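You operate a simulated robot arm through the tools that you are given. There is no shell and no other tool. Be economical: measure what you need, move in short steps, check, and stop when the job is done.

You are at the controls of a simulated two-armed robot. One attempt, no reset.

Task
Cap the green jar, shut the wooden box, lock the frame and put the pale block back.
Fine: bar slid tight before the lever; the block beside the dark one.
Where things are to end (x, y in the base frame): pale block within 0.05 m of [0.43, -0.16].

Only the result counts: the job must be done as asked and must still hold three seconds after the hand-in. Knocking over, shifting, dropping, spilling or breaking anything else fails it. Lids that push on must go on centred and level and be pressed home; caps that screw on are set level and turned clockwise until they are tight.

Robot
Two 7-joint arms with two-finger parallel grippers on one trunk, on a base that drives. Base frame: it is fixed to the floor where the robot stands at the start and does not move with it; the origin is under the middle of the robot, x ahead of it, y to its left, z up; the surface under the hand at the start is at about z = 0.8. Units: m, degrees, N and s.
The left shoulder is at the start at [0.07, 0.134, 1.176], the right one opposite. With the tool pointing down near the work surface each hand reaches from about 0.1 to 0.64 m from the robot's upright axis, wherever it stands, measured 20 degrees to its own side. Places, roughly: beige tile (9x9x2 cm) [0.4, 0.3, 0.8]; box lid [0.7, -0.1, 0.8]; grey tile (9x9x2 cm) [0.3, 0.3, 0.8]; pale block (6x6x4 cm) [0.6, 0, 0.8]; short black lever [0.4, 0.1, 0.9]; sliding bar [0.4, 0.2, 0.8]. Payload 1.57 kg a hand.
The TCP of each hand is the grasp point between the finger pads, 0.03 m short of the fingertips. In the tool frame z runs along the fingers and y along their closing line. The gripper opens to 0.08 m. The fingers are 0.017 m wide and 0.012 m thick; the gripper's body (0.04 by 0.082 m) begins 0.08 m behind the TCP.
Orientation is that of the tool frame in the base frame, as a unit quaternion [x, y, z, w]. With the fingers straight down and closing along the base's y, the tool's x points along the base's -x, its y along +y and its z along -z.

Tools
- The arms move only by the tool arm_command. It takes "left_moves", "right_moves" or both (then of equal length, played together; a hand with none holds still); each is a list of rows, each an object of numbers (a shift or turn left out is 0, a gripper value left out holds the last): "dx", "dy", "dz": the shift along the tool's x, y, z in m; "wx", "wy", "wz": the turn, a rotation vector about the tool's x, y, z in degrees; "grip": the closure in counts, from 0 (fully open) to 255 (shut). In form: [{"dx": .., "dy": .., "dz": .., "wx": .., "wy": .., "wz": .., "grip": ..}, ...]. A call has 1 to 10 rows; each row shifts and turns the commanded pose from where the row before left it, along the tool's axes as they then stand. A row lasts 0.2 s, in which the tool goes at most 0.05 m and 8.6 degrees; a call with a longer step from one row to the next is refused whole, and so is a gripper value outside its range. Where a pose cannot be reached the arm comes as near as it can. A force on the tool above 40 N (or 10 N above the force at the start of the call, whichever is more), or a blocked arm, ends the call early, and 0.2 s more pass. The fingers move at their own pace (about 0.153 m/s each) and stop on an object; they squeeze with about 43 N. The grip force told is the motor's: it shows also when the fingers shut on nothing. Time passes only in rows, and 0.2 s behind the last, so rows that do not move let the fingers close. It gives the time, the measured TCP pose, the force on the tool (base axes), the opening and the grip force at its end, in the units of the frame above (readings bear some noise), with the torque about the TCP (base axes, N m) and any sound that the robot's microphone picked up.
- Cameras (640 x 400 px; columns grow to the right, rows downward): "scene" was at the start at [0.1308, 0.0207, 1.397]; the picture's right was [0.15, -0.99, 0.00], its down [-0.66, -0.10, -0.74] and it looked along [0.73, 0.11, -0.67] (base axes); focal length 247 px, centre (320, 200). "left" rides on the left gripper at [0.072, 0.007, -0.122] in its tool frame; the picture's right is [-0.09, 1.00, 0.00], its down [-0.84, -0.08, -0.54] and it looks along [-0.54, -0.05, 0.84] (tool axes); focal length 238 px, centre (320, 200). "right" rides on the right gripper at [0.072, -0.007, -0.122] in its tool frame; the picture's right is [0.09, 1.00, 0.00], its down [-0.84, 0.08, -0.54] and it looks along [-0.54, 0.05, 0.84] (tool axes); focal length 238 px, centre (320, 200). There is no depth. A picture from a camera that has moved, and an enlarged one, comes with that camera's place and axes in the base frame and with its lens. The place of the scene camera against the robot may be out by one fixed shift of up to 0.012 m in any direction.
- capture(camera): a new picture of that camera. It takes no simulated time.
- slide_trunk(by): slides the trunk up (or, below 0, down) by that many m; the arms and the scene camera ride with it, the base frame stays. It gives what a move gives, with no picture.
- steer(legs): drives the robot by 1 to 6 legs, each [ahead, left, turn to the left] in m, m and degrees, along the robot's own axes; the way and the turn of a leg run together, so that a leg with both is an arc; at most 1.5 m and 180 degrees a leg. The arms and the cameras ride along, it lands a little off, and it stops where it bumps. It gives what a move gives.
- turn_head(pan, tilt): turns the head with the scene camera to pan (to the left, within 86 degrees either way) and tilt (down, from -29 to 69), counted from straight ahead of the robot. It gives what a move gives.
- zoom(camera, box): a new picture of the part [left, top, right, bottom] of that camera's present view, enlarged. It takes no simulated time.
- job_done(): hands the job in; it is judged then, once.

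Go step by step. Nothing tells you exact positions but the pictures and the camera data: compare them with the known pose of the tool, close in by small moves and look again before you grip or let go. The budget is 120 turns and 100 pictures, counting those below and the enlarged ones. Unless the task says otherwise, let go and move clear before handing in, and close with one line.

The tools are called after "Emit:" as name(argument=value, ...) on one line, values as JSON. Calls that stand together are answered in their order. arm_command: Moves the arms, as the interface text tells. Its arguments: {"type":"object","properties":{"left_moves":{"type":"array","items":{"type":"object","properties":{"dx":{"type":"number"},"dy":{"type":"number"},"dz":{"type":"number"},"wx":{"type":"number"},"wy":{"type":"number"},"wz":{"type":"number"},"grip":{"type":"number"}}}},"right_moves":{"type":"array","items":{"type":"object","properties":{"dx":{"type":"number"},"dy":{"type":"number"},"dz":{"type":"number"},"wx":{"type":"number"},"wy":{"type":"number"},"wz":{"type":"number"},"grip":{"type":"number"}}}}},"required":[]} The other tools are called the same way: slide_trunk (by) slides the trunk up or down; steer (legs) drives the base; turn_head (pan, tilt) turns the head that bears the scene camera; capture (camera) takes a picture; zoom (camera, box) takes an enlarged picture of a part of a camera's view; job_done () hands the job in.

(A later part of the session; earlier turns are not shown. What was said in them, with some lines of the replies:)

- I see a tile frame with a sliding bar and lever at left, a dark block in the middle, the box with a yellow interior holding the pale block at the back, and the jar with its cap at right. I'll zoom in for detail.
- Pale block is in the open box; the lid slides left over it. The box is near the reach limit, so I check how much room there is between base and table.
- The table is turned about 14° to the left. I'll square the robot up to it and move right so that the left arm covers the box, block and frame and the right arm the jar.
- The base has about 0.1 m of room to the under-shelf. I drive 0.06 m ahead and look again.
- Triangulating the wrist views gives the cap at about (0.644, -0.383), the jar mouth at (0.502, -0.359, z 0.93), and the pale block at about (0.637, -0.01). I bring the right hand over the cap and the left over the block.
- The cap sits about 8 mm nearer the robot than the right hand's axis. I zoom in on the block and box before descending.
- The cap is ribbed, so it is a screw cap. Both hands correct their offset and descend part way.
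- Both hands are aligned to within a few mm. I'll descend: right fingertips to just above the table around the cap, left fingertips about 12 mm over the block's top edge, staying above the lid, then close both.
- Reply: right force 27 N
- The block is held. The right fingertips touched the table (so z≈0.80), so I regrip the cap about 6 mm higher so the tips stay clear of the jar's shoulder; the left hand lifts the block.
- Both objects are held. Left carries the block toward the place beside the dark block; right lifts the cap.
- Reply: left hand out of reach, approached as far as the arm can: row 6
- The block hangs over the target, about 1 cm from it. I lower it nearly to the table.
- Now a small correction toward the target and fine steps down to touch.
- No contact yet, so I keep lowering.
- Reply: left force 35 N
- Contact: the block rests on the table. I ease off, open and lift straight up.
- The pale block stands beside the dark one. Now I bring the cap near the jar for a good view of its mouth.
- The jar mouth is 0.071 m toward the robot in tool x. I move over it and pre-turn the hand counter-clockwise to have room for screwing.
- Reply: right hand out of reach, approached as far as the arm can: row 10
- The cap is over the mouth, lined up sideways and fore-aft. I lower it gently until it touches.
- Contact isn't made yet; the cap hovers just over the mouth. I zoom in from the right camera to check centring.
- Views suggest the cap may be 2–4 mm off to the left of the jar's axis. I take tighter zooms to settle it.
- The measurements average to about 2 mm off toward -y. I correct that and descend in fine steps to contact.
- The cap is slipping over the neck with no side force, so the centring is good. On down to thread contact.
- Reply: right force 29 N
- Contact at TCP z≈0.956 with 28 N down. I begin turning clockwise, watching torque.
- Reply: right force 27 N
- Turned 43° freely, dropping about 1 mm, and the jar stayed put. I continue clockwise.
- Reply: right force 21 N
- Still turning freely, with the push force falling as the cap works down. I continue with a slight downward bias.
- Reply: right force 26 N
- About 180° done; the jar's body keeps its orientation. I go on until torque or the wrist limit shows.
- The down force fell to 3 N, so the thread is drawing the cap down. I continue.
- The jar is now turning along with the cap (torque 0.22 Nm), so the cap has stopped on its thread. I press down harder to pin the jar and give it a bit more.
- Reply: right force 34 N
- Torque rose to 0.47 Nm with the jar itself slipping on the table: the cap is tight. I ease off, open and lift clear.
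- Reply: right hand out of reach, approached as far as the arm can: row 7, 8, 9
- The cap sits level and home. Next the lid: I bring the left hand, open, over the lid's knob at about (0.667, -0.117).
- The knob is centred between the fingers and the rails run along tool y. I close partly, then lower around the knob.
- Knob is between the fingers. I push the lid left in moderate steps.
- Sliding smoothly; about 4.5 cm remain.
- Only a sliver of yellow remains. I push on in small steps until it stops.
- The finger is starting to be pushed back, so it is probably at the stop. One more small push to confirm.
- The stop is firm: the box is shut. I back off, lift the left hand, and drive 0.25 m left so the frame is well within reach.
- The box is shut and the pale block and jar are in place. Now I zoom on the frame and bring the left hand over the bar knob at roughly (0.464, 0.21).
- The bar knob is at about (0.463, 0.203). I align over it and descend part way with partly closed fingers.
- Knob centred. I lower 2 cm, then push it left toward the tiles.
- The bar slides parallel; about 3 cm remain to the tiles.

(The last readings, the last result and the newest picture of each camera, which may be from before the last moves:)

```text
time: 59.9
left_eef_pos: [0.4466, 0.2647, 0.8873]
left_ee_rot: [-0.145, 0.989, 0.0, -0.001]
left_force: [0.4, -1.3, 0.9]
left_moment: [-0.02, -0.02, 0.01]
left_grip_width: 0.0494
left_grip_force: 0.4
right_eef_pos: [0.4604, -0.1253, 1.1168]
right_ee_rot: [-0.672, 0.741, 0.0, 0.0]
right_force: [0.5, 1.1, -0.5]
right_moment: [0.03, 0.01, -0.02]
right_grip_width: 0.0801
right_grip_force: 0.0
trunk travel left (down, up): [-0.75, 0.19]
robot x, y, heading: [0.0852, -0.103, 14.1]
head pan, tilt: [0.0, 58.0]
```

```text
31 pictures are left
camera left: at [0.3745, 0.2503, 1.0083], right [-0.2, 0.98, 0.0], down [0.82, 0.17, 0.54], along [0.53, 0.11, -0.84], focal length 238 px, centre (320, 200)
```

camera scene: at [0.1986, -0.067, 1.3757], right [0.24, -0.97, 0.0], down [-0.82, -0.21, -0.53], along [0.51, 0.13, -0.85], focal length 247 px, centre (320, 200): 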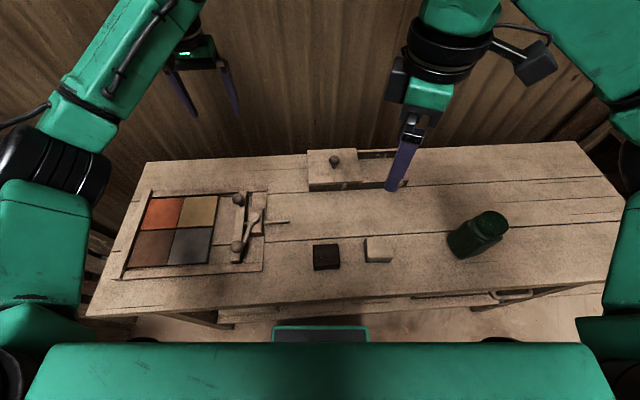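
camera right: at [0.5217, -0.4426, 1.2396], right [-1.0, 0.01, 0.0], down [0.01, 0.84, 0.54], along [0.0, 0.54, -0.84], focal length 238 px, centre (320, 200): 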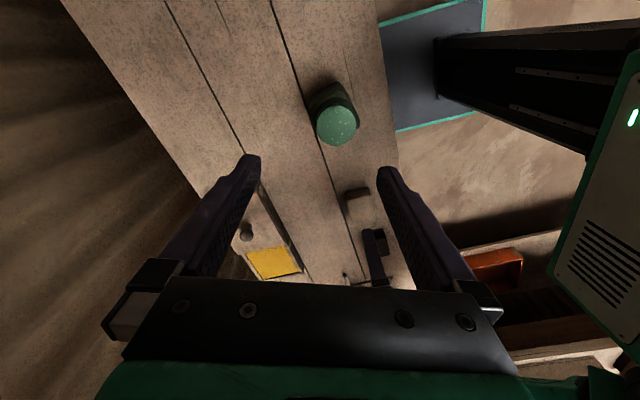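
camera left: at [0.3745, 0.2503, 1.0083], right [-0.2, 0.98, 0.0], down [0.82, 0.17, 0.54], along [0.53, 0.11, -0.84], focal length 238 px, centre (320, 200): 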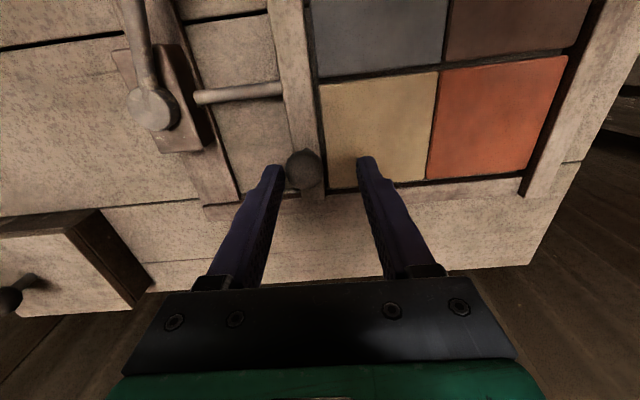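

Nearly touching. I keep pushing in small steps until it is tight.

Emit:
arm_command(left_moves=[{"dy": 0.002}, {"dy": 0.002}, {"dy": 0.002}, {"dy": 0.002}, {}])

Emit:
zoom(camera="left", box=[80, 0, 640, 230])

```text
time: 61.1
left_eef_pos: [0.4454, 0.2711, 0.887]
left_ee_rot: [-0.146, 0.989, 0.0, 0.0]
left_force: [1.8, -8.7, 0.8]
left_moment: [-0.3, -0.04, -0.07]
left_grip_width: 0.0564
left_grip_force: 4.7
right_eef_pos: [0.4609, -0.1275, 1.1173]
right_ee_rot: [-0.671, 0.741, 0.001, 0.0]
right_force: [-0.4, 0.7, 0.7]
right_moment: [0.02, 0.01, 0.0]
right_grip_width: 0.08
right_grip_force: 0.1
trunk travel left (down, up): [-0.75, 0.19]
robot x, y, heading: [0.0851, -0.1061, 13.9]
head pan, tilt: [0.0, 58.0]
```

```text
1.14 times, centred on (360, 115) of left
camera zoom: at [0.3729, 0.2561, 1.0092], right [-0.2, 0.98, 0.0], down [0.82, 0.17, 0.54], along [0.53, 0.11, -0.84], focal length 272 px, centre (274, 297)
```

zoom: 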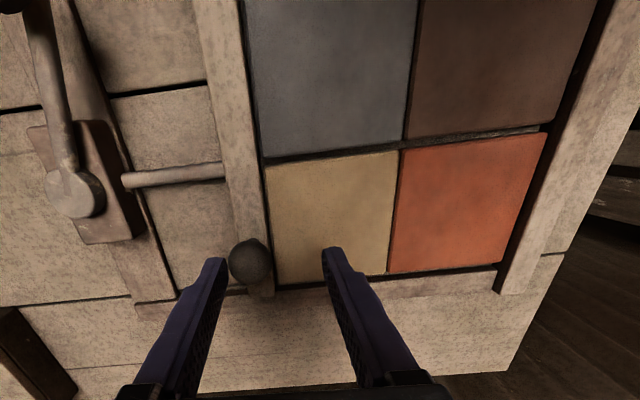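

It resists at about 9 N but the finger yields. I regrip the knob firmly and press the bar home harder.

Emit:
arm_command(left_moves=[{"dy": -0.014}, {"grip": 255}, {"grip": 255}, {"grip": 255}])

Emit:
capture(camera="left")

```text
time: 62.1
left_eef_pos: [0.4495, 0.256, 0.8892]
left_ee_rot: [-0.144, 0.99, 0.001, 0.003]
left_force: [5.5, -10.3, 15.7]
left_moment: [-0.35, -0.22, -0.01]
left_grip_width: 0.0231
left_grip_force: 35.5
right_eef_pos: [0.4588, -0.1293, 1.1186]
right_ee_rot: [-0.671, 0.742, 0.001, 0.001]
right_force: [0.4, 0.9, -0.7]
right_moment: [-0.01, -0.01, 0.0]
right_grip_width: 0.08
right_grip_force: 0.1
trunk travel left (down, up): [-0.75, 0.19]
robot x, y, heading: [0.0842, -0.1013, 13.9]
head pan, tilt: [0.0, 58.0]
```

```text
29 pictures are left
camera left: at [0.3766, 0.241, 1.0109], right [-0.2, 0.98, 0.0], down [0.82, 0.16, 0.55], along [0.54, 0.11, -0.84], focal length 238 px, centre (320, 200)
```

left: 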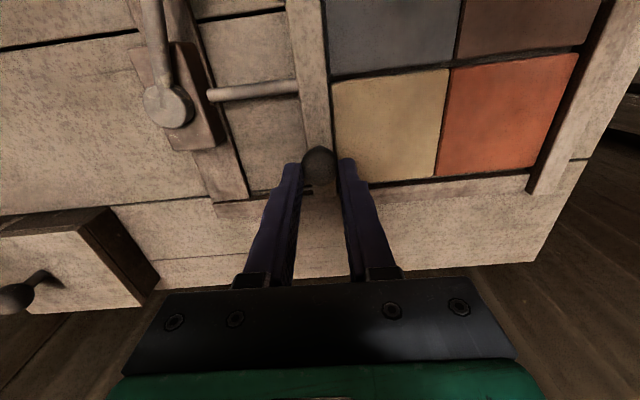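

Gripped, and it is already pressing about 10 N toward the tiles. I press a little more.

Emit:
arm_command(left_moves=[{"dy": 0.002}, {"dy": 0.001}, {}])

Emit:
zoom(camera="left", box=[270, 0, 510, 150])

```text
time: 62.9
left_eef_pos: [0.4496, 0.2564, 0.889]
left_ee_rot: [-0.144, 0.99, 0.001, 0.003]
left_force: [11.6, -17.9, 21.3]
left_moment: [-0.72, -0.35, -0.08]
left_grip_width: 0.023
left_grip_force: 35.1
right_eef_pos: [0.4601, -0.1321, 1.1173]
right_ee_rot: [-0.671, 0.742, 0.002, 0.003]
right_force: [0.3, 0.3, 1.2]
right_moment: [0.0, 0.02, -0.01]
right_grip_width: 0.0805
right_grip_force: 0.2
trunk travel left (down, up): [-0.75, 0.19]
robot x, y, heading: [0.0879, -0.1031, 14.0]
head pan, tilt: [0.0, 58.0]
```

```text
2.67 times, centred on (390, 75) of left
camera zoom: at [0.3766, 0.2413, 1.011], right [-0.2, 0.98, 0.0], down [0.82, 0.16, 0.55], along [0.54, 0.11, -0.84], focal length 636 px, centre (133, 533)
```

zoom: 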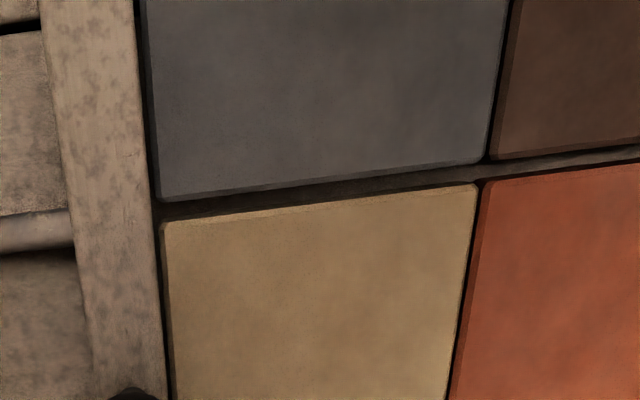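

The bar is tight against the tiles. I release the knob, rise, and move over the lever's ball at about (0.341, 0.148).

Emit:
arm_command(left_moves=[{"dy": -0.002}, {"grip": 120}, {"grip": 60}, {"dz": -0.03}, {"dz": -0.04}, {"dz": -0.03, "dx": 0.03}, {"dx": 0.035, "dy": -0.024}, {"dx": 0.035, "dy": -0.024}, {"dx": 0.035, "dy": -0.0247}])

Emit:
capture(camera="left")

```text
time: 64.9
left_eef_pos: [0.3665, 0.1822, 0.9888]
left_ee_rot: [-0.147, 0.989, -0.002, -0.001]
left_force: [1.8, 0.3, -0.3]
left_moment: [0.0, 0.03, 0.03]
left_grip_width: 0.0612
left_grip_force: 0.2
left hand out of reach, approached as far as the arm can: row 9
right_eef_pos: [0.4602, -0.1269, 1.1177]
right_ee_rot: [-0.672, 0.741, -0.001, 0.0]
right_force: [-0.6, 0.2, -0.1]
right_moment: [-0.01, -0.01, -0.02]
right_grip_width: 0.0803
right_grip_force: 0.1
trunk travel left (down, up): [-0.75, 0.19]
robot x, y, heading: [0.0861, -0.1054, 14.1]
head pan, tilt: [0.0, 58.0]
```

```text
27 pictures are left
camera left: at [0.294, 0.1669, 1.1099], right [-0.2, 0.98, 0.0], down [0.82, 0.17, 0.54], along [0.53, 0.11, -0.84], focal length 238 px, centre (320, 200)
```

left: 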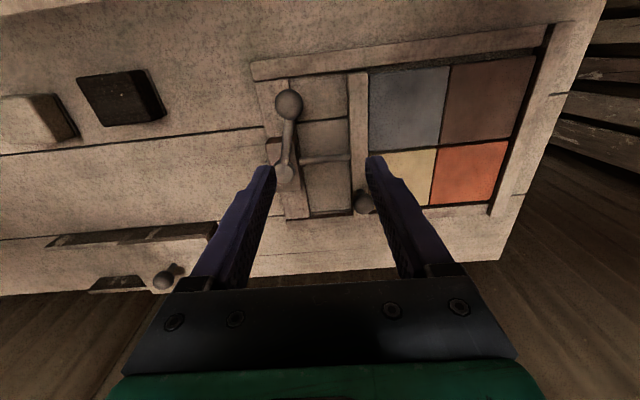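

The lever ball is too close in for this stance. I back the robot off 0.12 m (hand high) and look again.

Emit:
steer(legs=[[-0.12, 0, 0]])

Emit:
arm_command(left_moves=[{"dx": -0.03, "dy": -0.012}, {"dx": -0.03, "dy": -0.0125}, {"dx": -0.03}])

Emit:
capture(camera="left")

```text
time: 66.1
left_eef_pos: [0.2513, 0.1519, 0.9875]
left_ee_rot: [-0.147, 0.989, -0.001, -0.002]
left_force: [0.2, -0.4, 0.5]
left_moment: [0.02, 0.01, 0.0]
left_grip_width: 0.0614
left_grip_force: 0.1
right_eef_pos: [0.3457, -0.1542, 1.117]
right_ee_rot: [-0.671, 0.742, 0.0, 0.0]
right_force: [-0.2, 0.7, -0.5]
right_moment: [0.04, -0.01, 0.03]
right_grip_width: 0.0799
right_grip_force: 0.0
trunk travel left (down, up): [-0.75, 0.19]
robot x, y, heading: [-0.0329, -0.1347, 13.9]
head pan, tilt: [0.0, 58.0]
```

```text
time: 66.9
left_eef_pos: [0.3435, 0.155, 0.9881]
left_ee_rot: [-0.146, 0.989, -0.001, -0.002]
left_force: [-0.3, 0.3, -0.2]
left_moment: [0.02, 0.02, 0.0]
left_grip_width: 0.0612
left_grip_force: 0.1
right_eef_pos: [0.3436, -0.1543, 1.1168]
right_ee_rot: [-0.671, 0.741, 0.0, 0.0]
right_force: [0.0, 0.7, 0.4]
right_moment: [-0.01, 0.01, -0.01]
right_grip_width: 0.08
right_grip_force: 0.0
trunk travel left (down, up): [-0.75, 0.19]
robot x, y, heading: [-0.0318, -0.13, 14.1]
head pan, tilt: [0.0, 58.0]
```

```text
26 pictures are left
camera left: at [0.2717, 0.1406, 1.1099], right [-0.2, 0.98, 0.0], down [0.82, 0.17, 0.54], along [0.53, 0.11, -0.84], focal length 238 px, centre (320, 200)
```

left: 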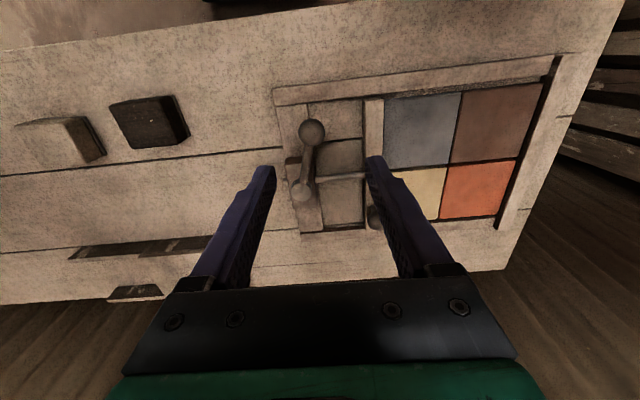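

The ball is nearly centred. I adjust and descend around it.

Emit:
arm_command(left_moves=[{"dx": 0.0045, "dy": -0.0067, "grip": 90}, {"dz": 0.03}, {"dz": 0.025}, {"dz": 0.02}])

Emit:
capture(camera="left")

Emit:
zoom(camera="scene", box=[160, 120, 320, 220])

```text
time: 67.9
left_eef_pos: [0.3403, 0.1459, 0.9117]
left_ee_rot: [-0.147, 0.989, -0.001, -0.001]
left_force: [0.7, -0.1, -0.5]
left_moment: [0.02, -0.01, 0.0]
left_grip_width: 0.0517
left_grip_force: 0.1
right_eef_pos: [0.3436, -0.1561, 1.1165]
right_ee_rot: [-0.671, 0.741, 0.0, 0.0]
right_force: [-0.5, 0.5, 0.3]
right_moment: [0.0, 0.0, 0.04]
right_grip_width: 0.0798
right_grip_force: 0.0
trunk travel left (down, up): [-0.75, 0.19]
robot x, y, heading: [-0.0347, -0.1306, 14.2]
head pan, tilt: [0.0, 58.0]
```

```text
25 pictures are left
camera left: at [0.2692, 0.1325, 1.0345], right [-0.2, 0.98, 0.0], down [0.82, 0.17, 0.54], along [0.53, 0.11, -0.84], focal length 238 px, centre (320, 200)
```

left: 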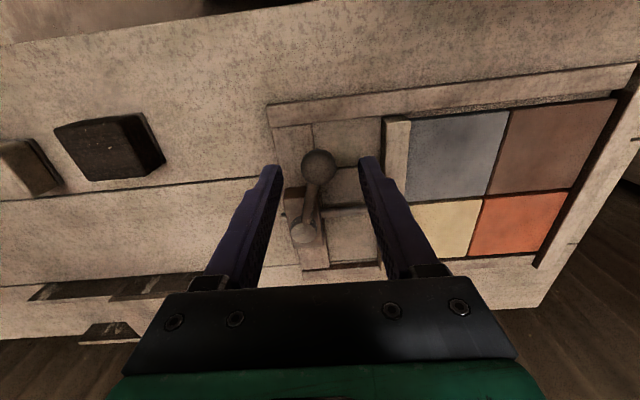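

```text
4.00 times, centred on (240, 170) of scene
camera zoom: at [0.0821, -0.095, 1.3758], right [0.24, -0.97, 0.0], down [-0.82, -0.21, -0.53], along [0.51, 0.13, -0.85], focal length 987 px, centre (640, 320)
```

zoom: 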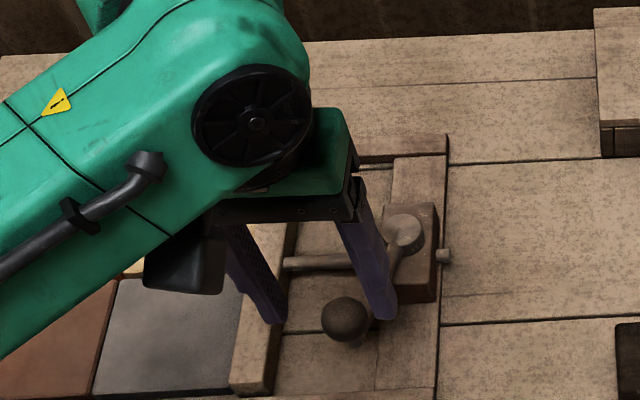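

The ball sits between the fingertips, a little lower. I go down 2 cm and nudge right (-e) by a small amount to feel which way the lever turns.

Emit:
arm_command(left_moves=[{"dz": 0.01}, {"dz": 0.009}, {"dy": -0.01}, {"dy": -0.006}, {"dy": -0.005}, {}])

Emit:
capture(camera="left")

```text
time: 69.3
left_eef_pos: [0.3466, 0.1265, 0.8939]
left_ee_rot: [-0.147, 0.989, -0.001, -0.001]
left_force: [0.4, 0.2, -0.5]
left_moment: [0.01, 0.0, 0.01]
left_grip_width: 0.052
left_grip_force: 0.7
right_eef_pos: [0.3426, -0.1535, 1.1188]
right_ee_rot: [-0.671, 0.742, 0.0, 0.0]
right_force: [0.4, 0.1, 0.5]
right_moment: [0.01, -0.02, 0.02]
right_grip_width: 0.0798
right_grip_force: 0.1
trunk travel left (down, up): [-0.75, 0.19]
robot x, y, heading: [-0.0298, -0.1328, 14.2]
head pan, tilt: [0.0, 58.0]
```

```text
23 pictures are left
camera left: at [0.275, 0.1121, 1.0155], right [-0.2, 0.98, 0.0], down [0.82, 0.17, 0.54], along [0.53, 0.11, -0.84], focal length 238 px, centre (320, 200)
```

left: 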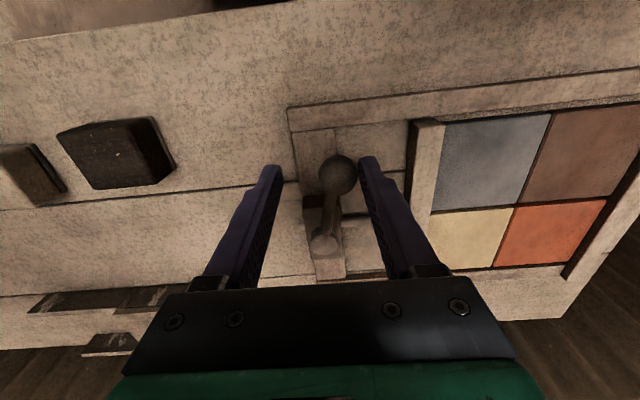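

The lever swings right freely. I follow its arc further.

Emit:
arm_command(left_moves=[{"dy": -0.01}, {"dy": -0.01}, {"dy": -0.01, "dx": -0.002}, {"dy": -0.01, "dx": -0.003}, {}])

Emit:
capture(camera="left")

```text
time: 70.5
left_eef_pos: [0.3622, 0.0902, 0.8949]
left_ee_rot: [-0.147, 0.989, -0.001, 0.0]
left_force: [-1.3, -0.5, 0.1]
left_moment: [0.03, 0.01, 0.02]
left_grip_width: 0.0517
left_grip_force: 0.1
right_eef_pos: [0.3434, -0.1546, 1.1183]
right_ee_rot: [-0.671, 0.742, 0.0, 0.001]
right_force: [-0.7, -0.4, 0.2]
right_moment: [0.01, -0.04, 0.01]
right_grip_width: 0.0798
right_grip_force: 0.0
trunk travel left (down, up): [-0.75, 0.19]
robot x, y, heading: [-0.0294, -0.1337, 14.1]
head pan, tilt: [0.0, 58.0]
```

```text
22 pictures are left
camera left: at [0.291, 0.0753, 1.0157], right [-0.2, 0.98, 0.0], down [0.82, 0.17, 0.54], along [0.53, 0.11, -0.84], focal length 238 px, centre (320, 200)
```

left: 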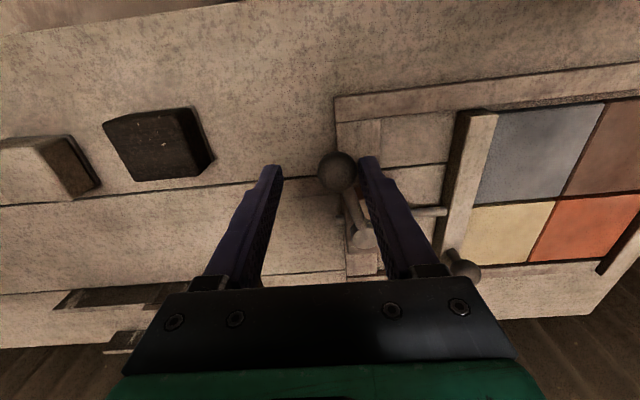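

Still free at about 18° past centre. I turn the hand with the lever and follow the arc.

Emit:
arm_command(left_moves=[{"wz": -8.5}, {"wz": -8.5}, {"dy": -0.0112, "wz": -8}, {"dy": -0.0112, "wz": -8}, {"dy": -0.0112, "wz": -8}, {}])

Emit:
capture(camera="left")

```text
time: 71.9
left_eef_pos: [0.3862, 0.0598, 0.898]
left_ee_rot: [-0.483, 0.876, -0.002, 0.001]
left_force: [-9.4, -5.6, 7.6]
left_moment: [0.12, 0.6, 0.48]
left_grip_width: 0.0561
left_grip_force: 2.3
right_eef_pos: [0.3441, -0.1594, 1.1185]
right_ee_rot: [-0.67, 0.742, 0.001, 0.002]
right_force: [-0.1, -0.1, -0.1]
right_moment: [0.04, 0.04, -0.03]
right_grip_width: 0.0801
right_grip_force: 0.1
trunk travel left (down, up): [-0.75, 0.19]
robot x, y, heading: [-0.0285, -0.1334, 13.9]
head pan, tilt: [0.0, 58.0]
```

```text
21 pictures are left
camera left: at [0.3403, 0.0023, 1.0182], right [-0.79, 0.61, -0.01], down [0.51, 0.67, 0.54], along [0.33, 0.43, -0.84], focal length 238 px, centre (320, 200)
```

left: 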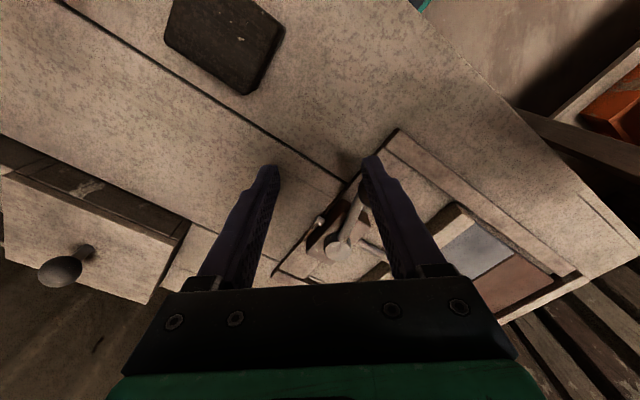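

The finger now presses with the lever apparently not following, so it may have met a stop. I undo that turn and take a clear look.

Emit:
arm_command(left_moves=[{"wz": 8, "dy": 0.0112}, {"wz": 8, "dy": 0.0112}, {"wz": 8, "dy": 0.0112}, {"wz": 8.5}, {"wz": 8.5}, {}])

Emit:
capture(camera="left")

Emit:
zoom(camera="scene", box=[160, 120, 320, 220])

```text
time: 73.0
left_eef_pos: [0.3493, 0.0843, 0.8947]
left_ee_rot: [-0.205, 0.979, 0.002, -0.006]
left_force: [-28.0, -7.9, 18.9]
left_moment: [0.5, 0.95, 1.16]
left_grip_width: 0.0561
left_grip_force: 2.5
right_eef_pos: [0.3366, -0.1571, 1.12]
right_ee_rot: [-0.671, 0.741, -0.002, 0.004]
right_force: [-0.3, 0.9, 0.1]
right_moment: [0.0, 0.07, -0.02]
right_grip_width: 0.08
right_grip_force: 0.1
trunk travel left (down, up): [-0.75, 0.19]
robot x, y, heading: [-0.0314, -0.1316, 13.9]
head pan, tilt: [0.0, 58.0]
stopped in row 5 (left hand): the force on the tool passed its limit at 43 N (the readings are from after the stop); the commanded pose is now the measured one
```

```text
20 pictures are left
camera left: at [0.2804, 0.0604, 1.0176], right [-0.32, 0.95, 0.01], down [0.81, 0.26, 0.53], along [0.5, 0.17, -0.85], focal length 238 px, centre (320, 200)
```

left: 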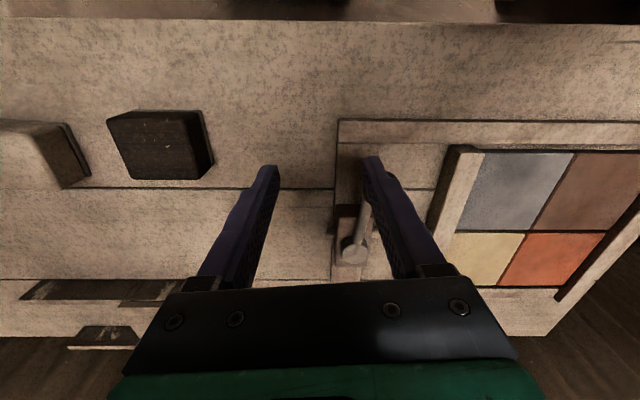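

```text
4.00 times, centred on (240, 170) of scene
camera zoom: at [0.0729, -0.0986, 1.377], right [0.25, -0.97, 0.0], down [-0.82, -0.21, -0.54], along [0.52, 0.13, -0.84], focal length 987 px, centre (640, 320)
```

zoom: 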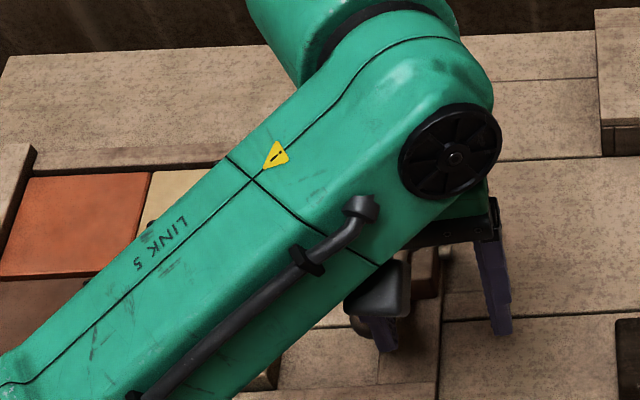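

The finger has slipped beside the ball and is jammed against it. I lift straight up to free it and look.

Emit:
arm_command(left_moves=[{"dz": -0.005}, {"dz": -0.02}, {"dz": -0.03}, {"dz": -0.03}])

Emit:
capture(camera="left")

```text
time: 74.0
left_eef_pos: [0.3573, 0.0862, 0.9765]
left_ee_rot: [-0.205, 0.979, 0.0, -0.007]
left_force: [0.7, 0.6, 0.5]
left_moment: [-0.02, 0.02, -0.01]
left_grip_width: 0.0519
left_grip_force: 0.0
right_eef_pos: [0.3417, -0.155, 1.1185]
right_ee_rot: [-0.67, 0.742, 0.001, 0.0]
right_force: [0.2, 0.0, 0.4]
right_moment: [0.02, -0.02, -0.01]
right_grip_width: 0.08
right_grip_force: 0.0
trunk travel left (down, up): [-0.75, 0.19]
robot x, y, heading: [-0.0288, -0.1339, 14.1]
head pan, tilt: [0.0, 58.0]
```

```text
18 pictures are left
camera left: at [0.2886, 0.0638, 1.0994], right [-0.32, 0.95, 0.0], down [0.8, 0.27, 0.53], along [0.5, 0.17, -0.85], focal length 238 px, centre (320, 200)
```

left: 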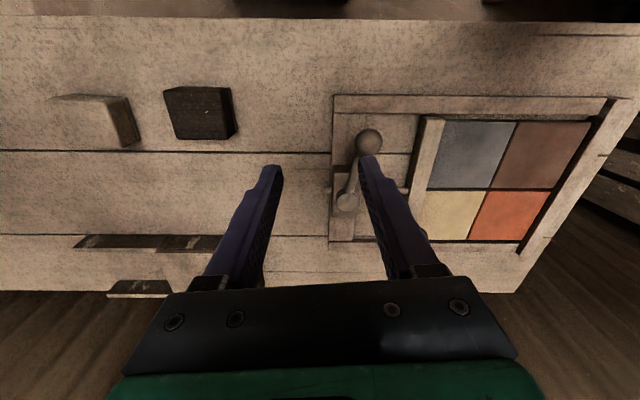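

The lever is free to swing right (it went from 5° to 31° without force), but my finger slipped off the ball. The pivot is near (0.418, 0.138), the ball (0.347, 0.132), radius 0.071. I'll align with the lever, grip the ball, and follow the arc.

Emit:
arm_command(left_moves=[{"wz": 6.2, "wy": -0.77, "grip": 40}, {"wz": 6.2}, {"wz": 6.2}, {"dx": 0.0035, "dy": 0.0231}, {"dx": 0.003, "dy": 0.0231}, {"dz": 0.03}, {"dz": 0.025}, {}])

Emit:
capture(camera="left")

```text
time: 75.8
left_eef_pos: [0.3456, 0.131, 0.9209]
left_ee_rot: [-0.045, 0.999, 0.002, -0.001]
left_force: [0.8, 0.1, 0.4]
left_moment: [-0.04, -0.02, 0.03]
left_grip_width: 0.0674
left_grip_force: 0.0
right_eef_pos: [0.3425, -0.1542, 1.1178]
right_ee_rot: [-0.671, 0.741, 0.0, 0.0]
right_force: [-0.1, -0.9, 0.7]
right_moment: [-0.04, 0.01, -0.04]
right_grip_width: 0.0801
right_grip_force: 0.0
trunk travel left (down, up): [-0.75, 0.19]
robot x, y, heading: [-0.0321, -0.1336, 14.4]
head pan, tilt: [0.0, 58.0]
```

```text
17 pictures are left
camera left: at [0.2726, 0.131, 1.0428], right [0.0, 1.0, 0.0], down [0.84, 0.0, 0.54], along [0.54, 0.0, -0.84], focal length 238 px, centre (320, 200)
```

left: 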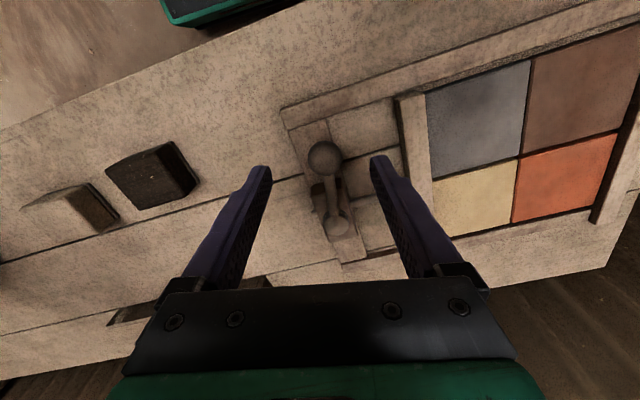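

Ball is within 5 mm of the axis. I correct, lower, and grip it.

Emit:
arm_command(left_moves=[{"dx": 0.003, "dy": 0.0045}, {"dz": 0.016}, {"dz": 0.014}, {"grip": 255}, {"grip": 255}, {"grip": 255}])

```text
time: 77.2
left_eef_pos: [0.3435, 0.1361, 0.8912]
left_ee_rot: [-0.044, 0.999, 0.001, -0.001]
left_force: [1.5, -0.1, -1.2]
left_moment: [0.03, -0.37, -0.01]
left_grip_width: 0.0265
left_grip_force: 37.6
right_eef_pos: [0.3434, -0.1554, 1.1169]
right_ee_rot: [-0.671, 0.741, 0.0, 0.0]
right_force: [-0.6, 0.4, 0.3]
right_moment: [0.02, 0.01, -0.02]
right_grip_width: 0.0799
right_grip_force: 0.1
trunk travel left (down, up): [-0.75, 0.19]
robot x, y, heading: [-0.0343, -0.1308, 14.2]
head pan, tilt: [0.0, 58.0]
```

The ball is gripped. I swing the lever along its arc with the hand turning along, 32° first.

Emit:
arm_command(left_moves=[{"dx": -0.0007, "dy": -0.0104, "wz": -8}, {"dx": -0.0007, "dy": -0.0104, "wz": -8}, {"dx": -0.0007, "dy": -0.0104, "wz": -8}, {"dx": -0.0007, "dy": -0.0104, "wz": -8}, {}])

```text
time: 78.4
left_eef_pos: [0.3591, 0.0983, 0.8912]
left_ee_rot: [-0.32, 0.948, 0.001, -0.002]
left_force: [-1.0, -2.9, -4.6]
left_moment: [-0.41, 0.53, -0.18]
left_grip_width: 0.0269
left_grip_force: 38.0
right_eef_pos: [0.3437, -0.1555, 1.1183]
right_ee_rot: [-0.671, 0.741, -0.001, 0.001]
right_force: [0.2, -0.1, -0.7]
right_moment: [0.01, -0.02, 0.0]
right_grip_width: 0.0799
right_grip_force: 0.0
trunk travel left (down, up): [-0.75, 0.19]
robot x, y, heading: [-0.0347, -0.1311, 14.2]
head pan, tilt: [0.0, 58.0]
```

Low force so far. I continue.

Emit:
arm_command(left_moves=[{"dx": -0.0007, "dy": -0.0102, "wz": -8}, {"dx": -0.0007, "dy": -0.0102, "wz": -8}, {"dx": -0.0007, "dy": -0.0102, "wz": -8}, {}])

```text
time: 79.0
left_eef_pos: [0.3644, 0.0962, 0.8907]
left_ee_rot: [-0.457, 0.889, 0.017, -0.004]
left_force: [-22.6, 19.9, 9.2]
left_moment: [-0.33, 1.13, 0.08]
left_grip_width: 0.027
left_grip_force: 37.5
right_eef_pos: [0.3383, -0.1509, 1.119]
right_ee_rot: [-0.673, 0.739, -0.001, 0.0]
right_force: [-0.1, -0.7, -0.6]
right_moment: [0.06, 0.02, 0.02]
right_grip_width: 0.0801
right_grip_force: 0.1
trunk travel left (down, up): [-0.75, 0.19]
robot x, y, heading: [-0.0297, -0.1342, 14.2]
head pan, tilt: [0.0, 58.0]
stopped in row 3 (left hand): the force on the tool passed its limit at 45 N (the readings are from after the stop); the commanded pose is now the measured one
```

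The lever met a firm tangential stop at about 37°, possibly the locked end. I release the ball, lift, and look; then I'll test whether the bar is held.

Emit:
arm_command(left_moves=[{"dy": 0.001}, {"grip": 120}, {"grip": 60}, {"dz": -0.03}, {"dz": -0.04}, {"dz": -0.03}, {"wz": 8}, {"wz": 8}, {"wz": 8}, {"wz": 8}])

Emit:
capture(camera="left")

```text
time: 81.2
left_eef_pos: [0.37, 0.0892, 0.9902]
left_ee_rot: [-0.19, 0.982, 0.01, -0.006]
left_force: [-0.4, 0.7, 2.0]
left_moment: [-0.02, -0.01, 0.0]
left_grip_width: 0.061
left_grip_force: 0.1
right_eef_pos: [0.3433, -0.154, 1.1179]
right_ee_rot: [-0.673, 0.74, 0.0, 0.0]
right_force: [0.2, 0.6, 0.5]
right_moment: [0.04, -0.02, -0.02]
right_grip_width: 0.0801
right_grip_force: 0.1
trunk travel left (down, up): [-0.75, 0.19]
robot x, y, heading: [-0.0342, -0.1332, 14.5]
head pan, tilt: [0.0, 58.0]
```

```text
16 pictures are left
camera left: at [0.301, 0.066, 1.1121], right [-0.29, 0.96, 0.02], down [0.81, 0.23, 0.53], along [0.51, 0.17, -0.85], focal length 238 px, centre (320, 200)
```

left: 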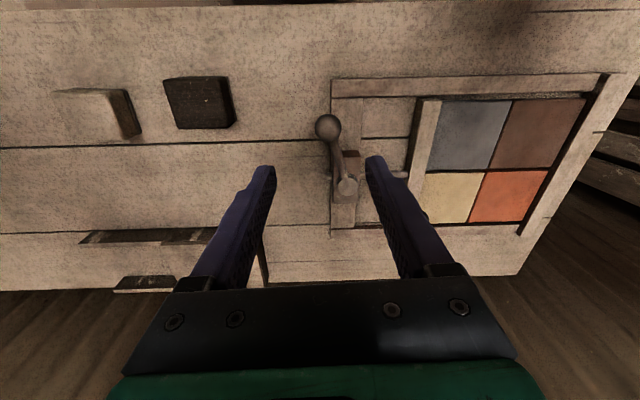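

The lever rests to the right. I check the lock: over the bar knob, then pull it gently to the right and see whether it resists.

Emit:
arm_command(left_moves=[{"wz": 5, "wx": 1.26, "wy": -0.47, "grip": 100}, {"dx": -0.0312, "dy": 0.0342}, {"dx": -0.0312, "dy": 0.0342}, {"dx": -0.0312, "dy": 0.0342}, {"dx": -0.0312, "dy": 0.0342}, {"dz": 0.03}, {"dz": 0.03}])

Emit:
capture(camera="left")

```text
time: 82.8
left_eef_pos: [0.4489, 0.2571, 0.9288]
left_ee_rot: [-0.149, 0.989, 0.0, 0.0]
left_force: [0.1, 0.2, 1.0]
left_moment: [0.01, -0.01, 0.02]
left_grip_width: 0.0486
left_grip_force: 0.1
right_eef_pos: [0.3426, -0.1535, 1.1185]
right_ee_rot: [-0.672, 0.741, 0.0, 0.0]
right_force: [0.2, -0.1, -0.5]
right_moment: [0.01, 0.03, 0.01]
right_grip_width: 0.0803
right_grip_force: 0.1
trunk travel left (down, up): [-0.75, 0.19]
robot x, y, heading: [-0.0281, -0.1305, 14.3]
head pan, tilt: [0.0, 58.0]
```

```text
15 pictures are left
camera left: at [0.3769, 0.2421, 1.0498], right [-0.2, 0.98, 0.0], down [0.82, 0.17, 0.54], along [0.53, 0.11, -0.84], focal length 238 px, centre (320, 200)
```

left: 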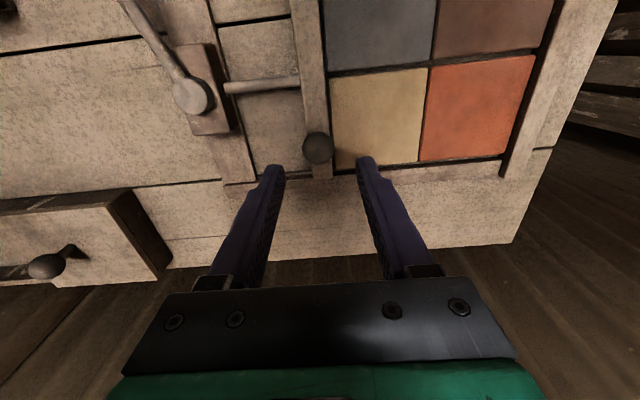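

Knob centred. I descend and pull gently right.

Emit:
arm_command(left_moves=[{"dz": 0.021}, {"dz": 0.021}, {"dy": -0.01}, {"dy": -0.003}, {"dy": -0.002}, {"dy": -0.002}, {}])

```text
time: 84.5
left_eef_pos: [0.4531, 0.2418, 0.8877]
left_ee_rot: [-0.15, 0.989, 0.0, 0.0]
left_force: [-1.5, 4.7, 1.8]
left_moment: [0.16, 0.13, 0.05]
left_grip_width: 0.0532
left_grip_force: 2.6
right_eef_pos: [0.3425, -0.1518, 1.1195]
right_ee_rot: [-0.673, 0.74, 0.0, -0.001]
right_force: [0.3, 0.3, -0.2]
right_moment: [-0.01, -0.01, -0.02]
right_grip_width: 0.08
right_grip_force: 0.0
trunk travel left (down, up): [-0.75, 0.19]
robot x, y, heading: [-0.0311, -0.1311, 14.2]
head pan, tilt: [0.0, 58.0]
```

The bar resists at about 5 N, where it slid with about 1 N before. A bit more to be sure.

Emit:
arm_command(left_moves=[{"dy": -0.002}, {"dy": -0.002}, {"dy": -0.002}, {}])

Emit:
capture(camera="left")

```text
time: 85.5
left_eef_pos: [0.4547, 0.236, 0.8873]
left_ee_rot: [-0.15, 0.989, -0.001, 0.001]
left_force: [-1.3, 9.5, 3.7]
left_moment: [0.36, 0.14, 0.02]
left_grip_width: 0.0571
left_grip_force: 4.6
right_eef_pos: [0.3427, -0.1503, 1.1189]
right_ee_rot: [-0.672, 0.741, -0.002, 0.0]
right_force: [-0.2, -0.3, -0.1]
right_moment: [-0.03, 0.01, -0.04]
right_grip_width: 0.0798
right_grip_force: 0.0
trunk travel left (down, up): [-0.75, 0.19]
robot x, y, heading: [-0.0341, -0.1336, 14.4]
head pan, tilt: [0.0, 58.0]
```

```text
14 pictures are left
camera left: at [0.3828, 0.2213, 1.009], right [-0.21, 0.98, 0.0], down [0.82, 0.17, 0.54], along [0.53, 0.11, -0.84], focal length 238 px, centre (320, 200)
```

left: 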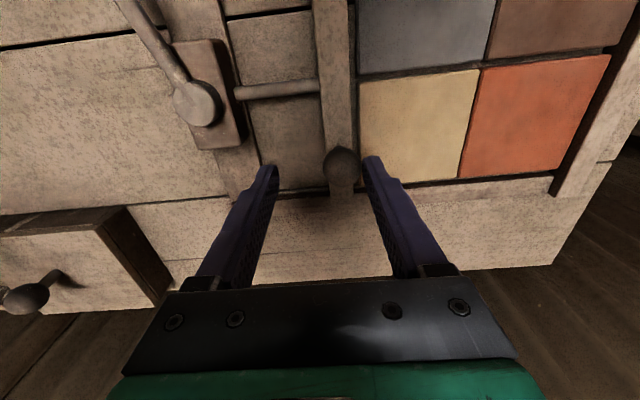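

The bar holds against 9.5 N, still tight to the tiles: it is locked. I back off, lift clear and check the whole scene.

Emit:
arm_command(left_moves=[{"dy": 0.017}, {"grip": 60}, {"dz": -0.03}, {"dz": -0.04}, {"dz": -0.04}, {"dz": -0.04}, {"dx": -0.04}, {"dx": -0.04}])

Emit:
steer(legs=[[-0.08, 0, 0]])

Emit:
turn_head(pan=0, tilt=48)

Emit:
capture(camera="scene")

```text
time: 87.2
left_eef_pos: [0.4958, 0.2627, 1.0359]
left_ee_rot: [-0.147, 0.989, -0.001, -0.003]
left_force: [-0.3, 0.4, -0.1]
left_moment: [-0.01, -0.01, -0.05]
left_grip_width: 0.0612
left_grip_force: 0.1
left hand out of reach, approached as far as the arm can: row 8
right_eef_pos: [0.3424, -0.153, 1.118]
right_ee_rot: [-0.671, 0.741, 0.0, 0.0]
right_force: [-0.5, -0.2, 0.0]
right_moment: [-0.03, 0.01, 0.02]
right_grip_width: 0.0798
right_grip_force: 0.1
trunk travel left (down, up): [-0.75, 0.19]
robot x, y, heading: [-0.0321, -0.1339, 14.5]
head pan, tilt: [0.0, 58.0]
```

```text
time: 88.3
left_eef_pos: [0.4223, 0.244, 1.0331]
left_ee_rot: [-0.146, 0.989, -0.001, -0.004]
left_force: [0.7, -0.3, 0.0]
left_moment: [0.01, 0.0, 0.0]
left_grip_width: 0.061
left_grip_force: 0.1
right_eef_pos: [0.2686, -0.1717, 1.1162]
right_ee_rot: [-0.672, 0.741, 0.001, -0.001]
right_force: [0.0, -0.6, -0.3]
right_moment: [0.0, 0.0, -0.04]
right_grip_width: 0.0801
right_grip_force: 0.0
trunk travel left (down, up): [-0.75, 0.19]
robot x, y, heading: [-0.1102, -0.1497, 14.4]
head pan, tilt: [0.0, 58.0]
```

```text
time: 89.0
left_eef_pos: [0.4179, 0.2443, 1.0367]
left_ee_rot: [-0.147, 0.989, -0.001, -0.002]
left_force: [-0.3, -0.1, 0.3]
left_moment: [0.01, 0.0, 0.0]
left_grip_width: 0.0612
left_grip_force: 0.0
right_eef_pos: [0.2642, -0.1738, 1.1184]
right_ee_rot: [-0.673, 0.74, -0.001, 0.0]
right_force: [0.0, 1.1, 0.0]
right_moment: [0.0, -0.02, -0.05]
right_grip_width: 0.08
right_grip_force: 0.0
trunk travel left (down, up): [-0.75, 0.19]
robot x, y, heading: [-0.1084, -0.1517, 14.4]
head pan, tilt: [0.0, 48.0]
```

```text
13 pictures are left
camera scene: at [0.0121, -0.1115, 1.3888], right [0.25, -0.97, 0.0], down [-0.72, -0.18, -0.67], along [0.65, 0.17, -0.74], focal length 247 px, centre (320, 200)
```

scene: 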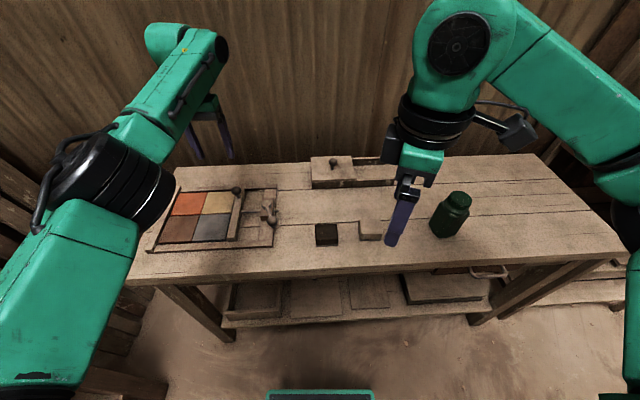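

Everything stands in place. A final close look at box, frame and jar.

Emit:
zoom(camera="scene", box=[220, 140, 412, 260])

Emit:
zoom(camera="scene", box=[400, 170, 512, 240])

```text
3.33 times, centred on (316, 200) of scene
camera zoom: at [0.0121, -0.1115, 1.3888], right [0.25, -0.97, 0.0], down [-0.72, -0.18, -0.67], along [0.65, 0.17, -0.74], focal length 822 px, centre (333, 200)
```

zoom: 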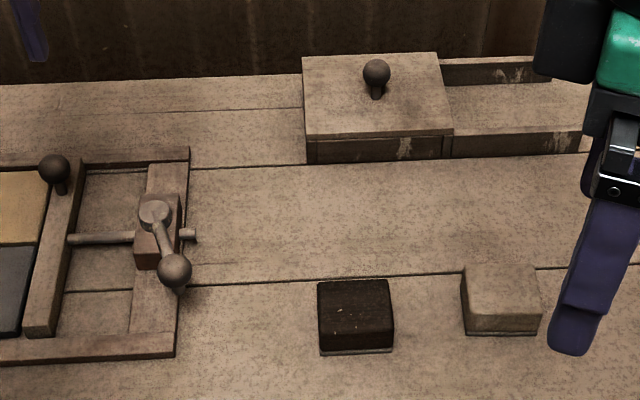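

```text
5.71 times, centred on (456, 205) of scene
camera zoom: at [0.0121, -0.1115, 1.3888], right [0.25, -0.97, 0.0], down [-0.72, -0.18, -0.67], along [0.65, 0.17, -0.74], focal length 1410 px, centre (-457, 171)
```

zoom: 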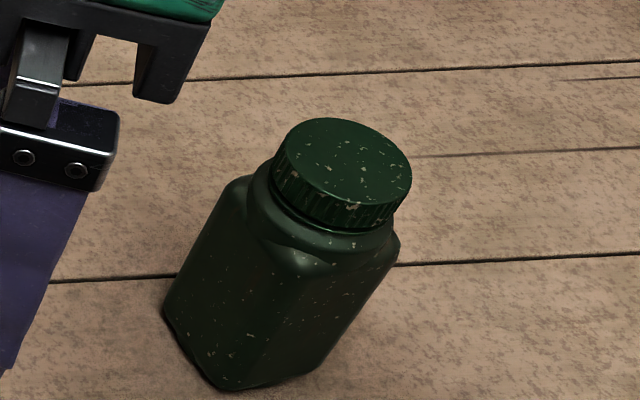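

The cap is level and tight, the lid is shut over the box, and the bar is tight and locked. The pale block stands beside the dark one and both hands are clear, so I hand in.

Emit:
job_done()

```text
The job is handed in.
```

I've handed the job in: the jar is capped tight, the box is shut, the bar is slid tight and locked by the lever, and the pale block is beside the dark one, at about (0.438, -0.155).
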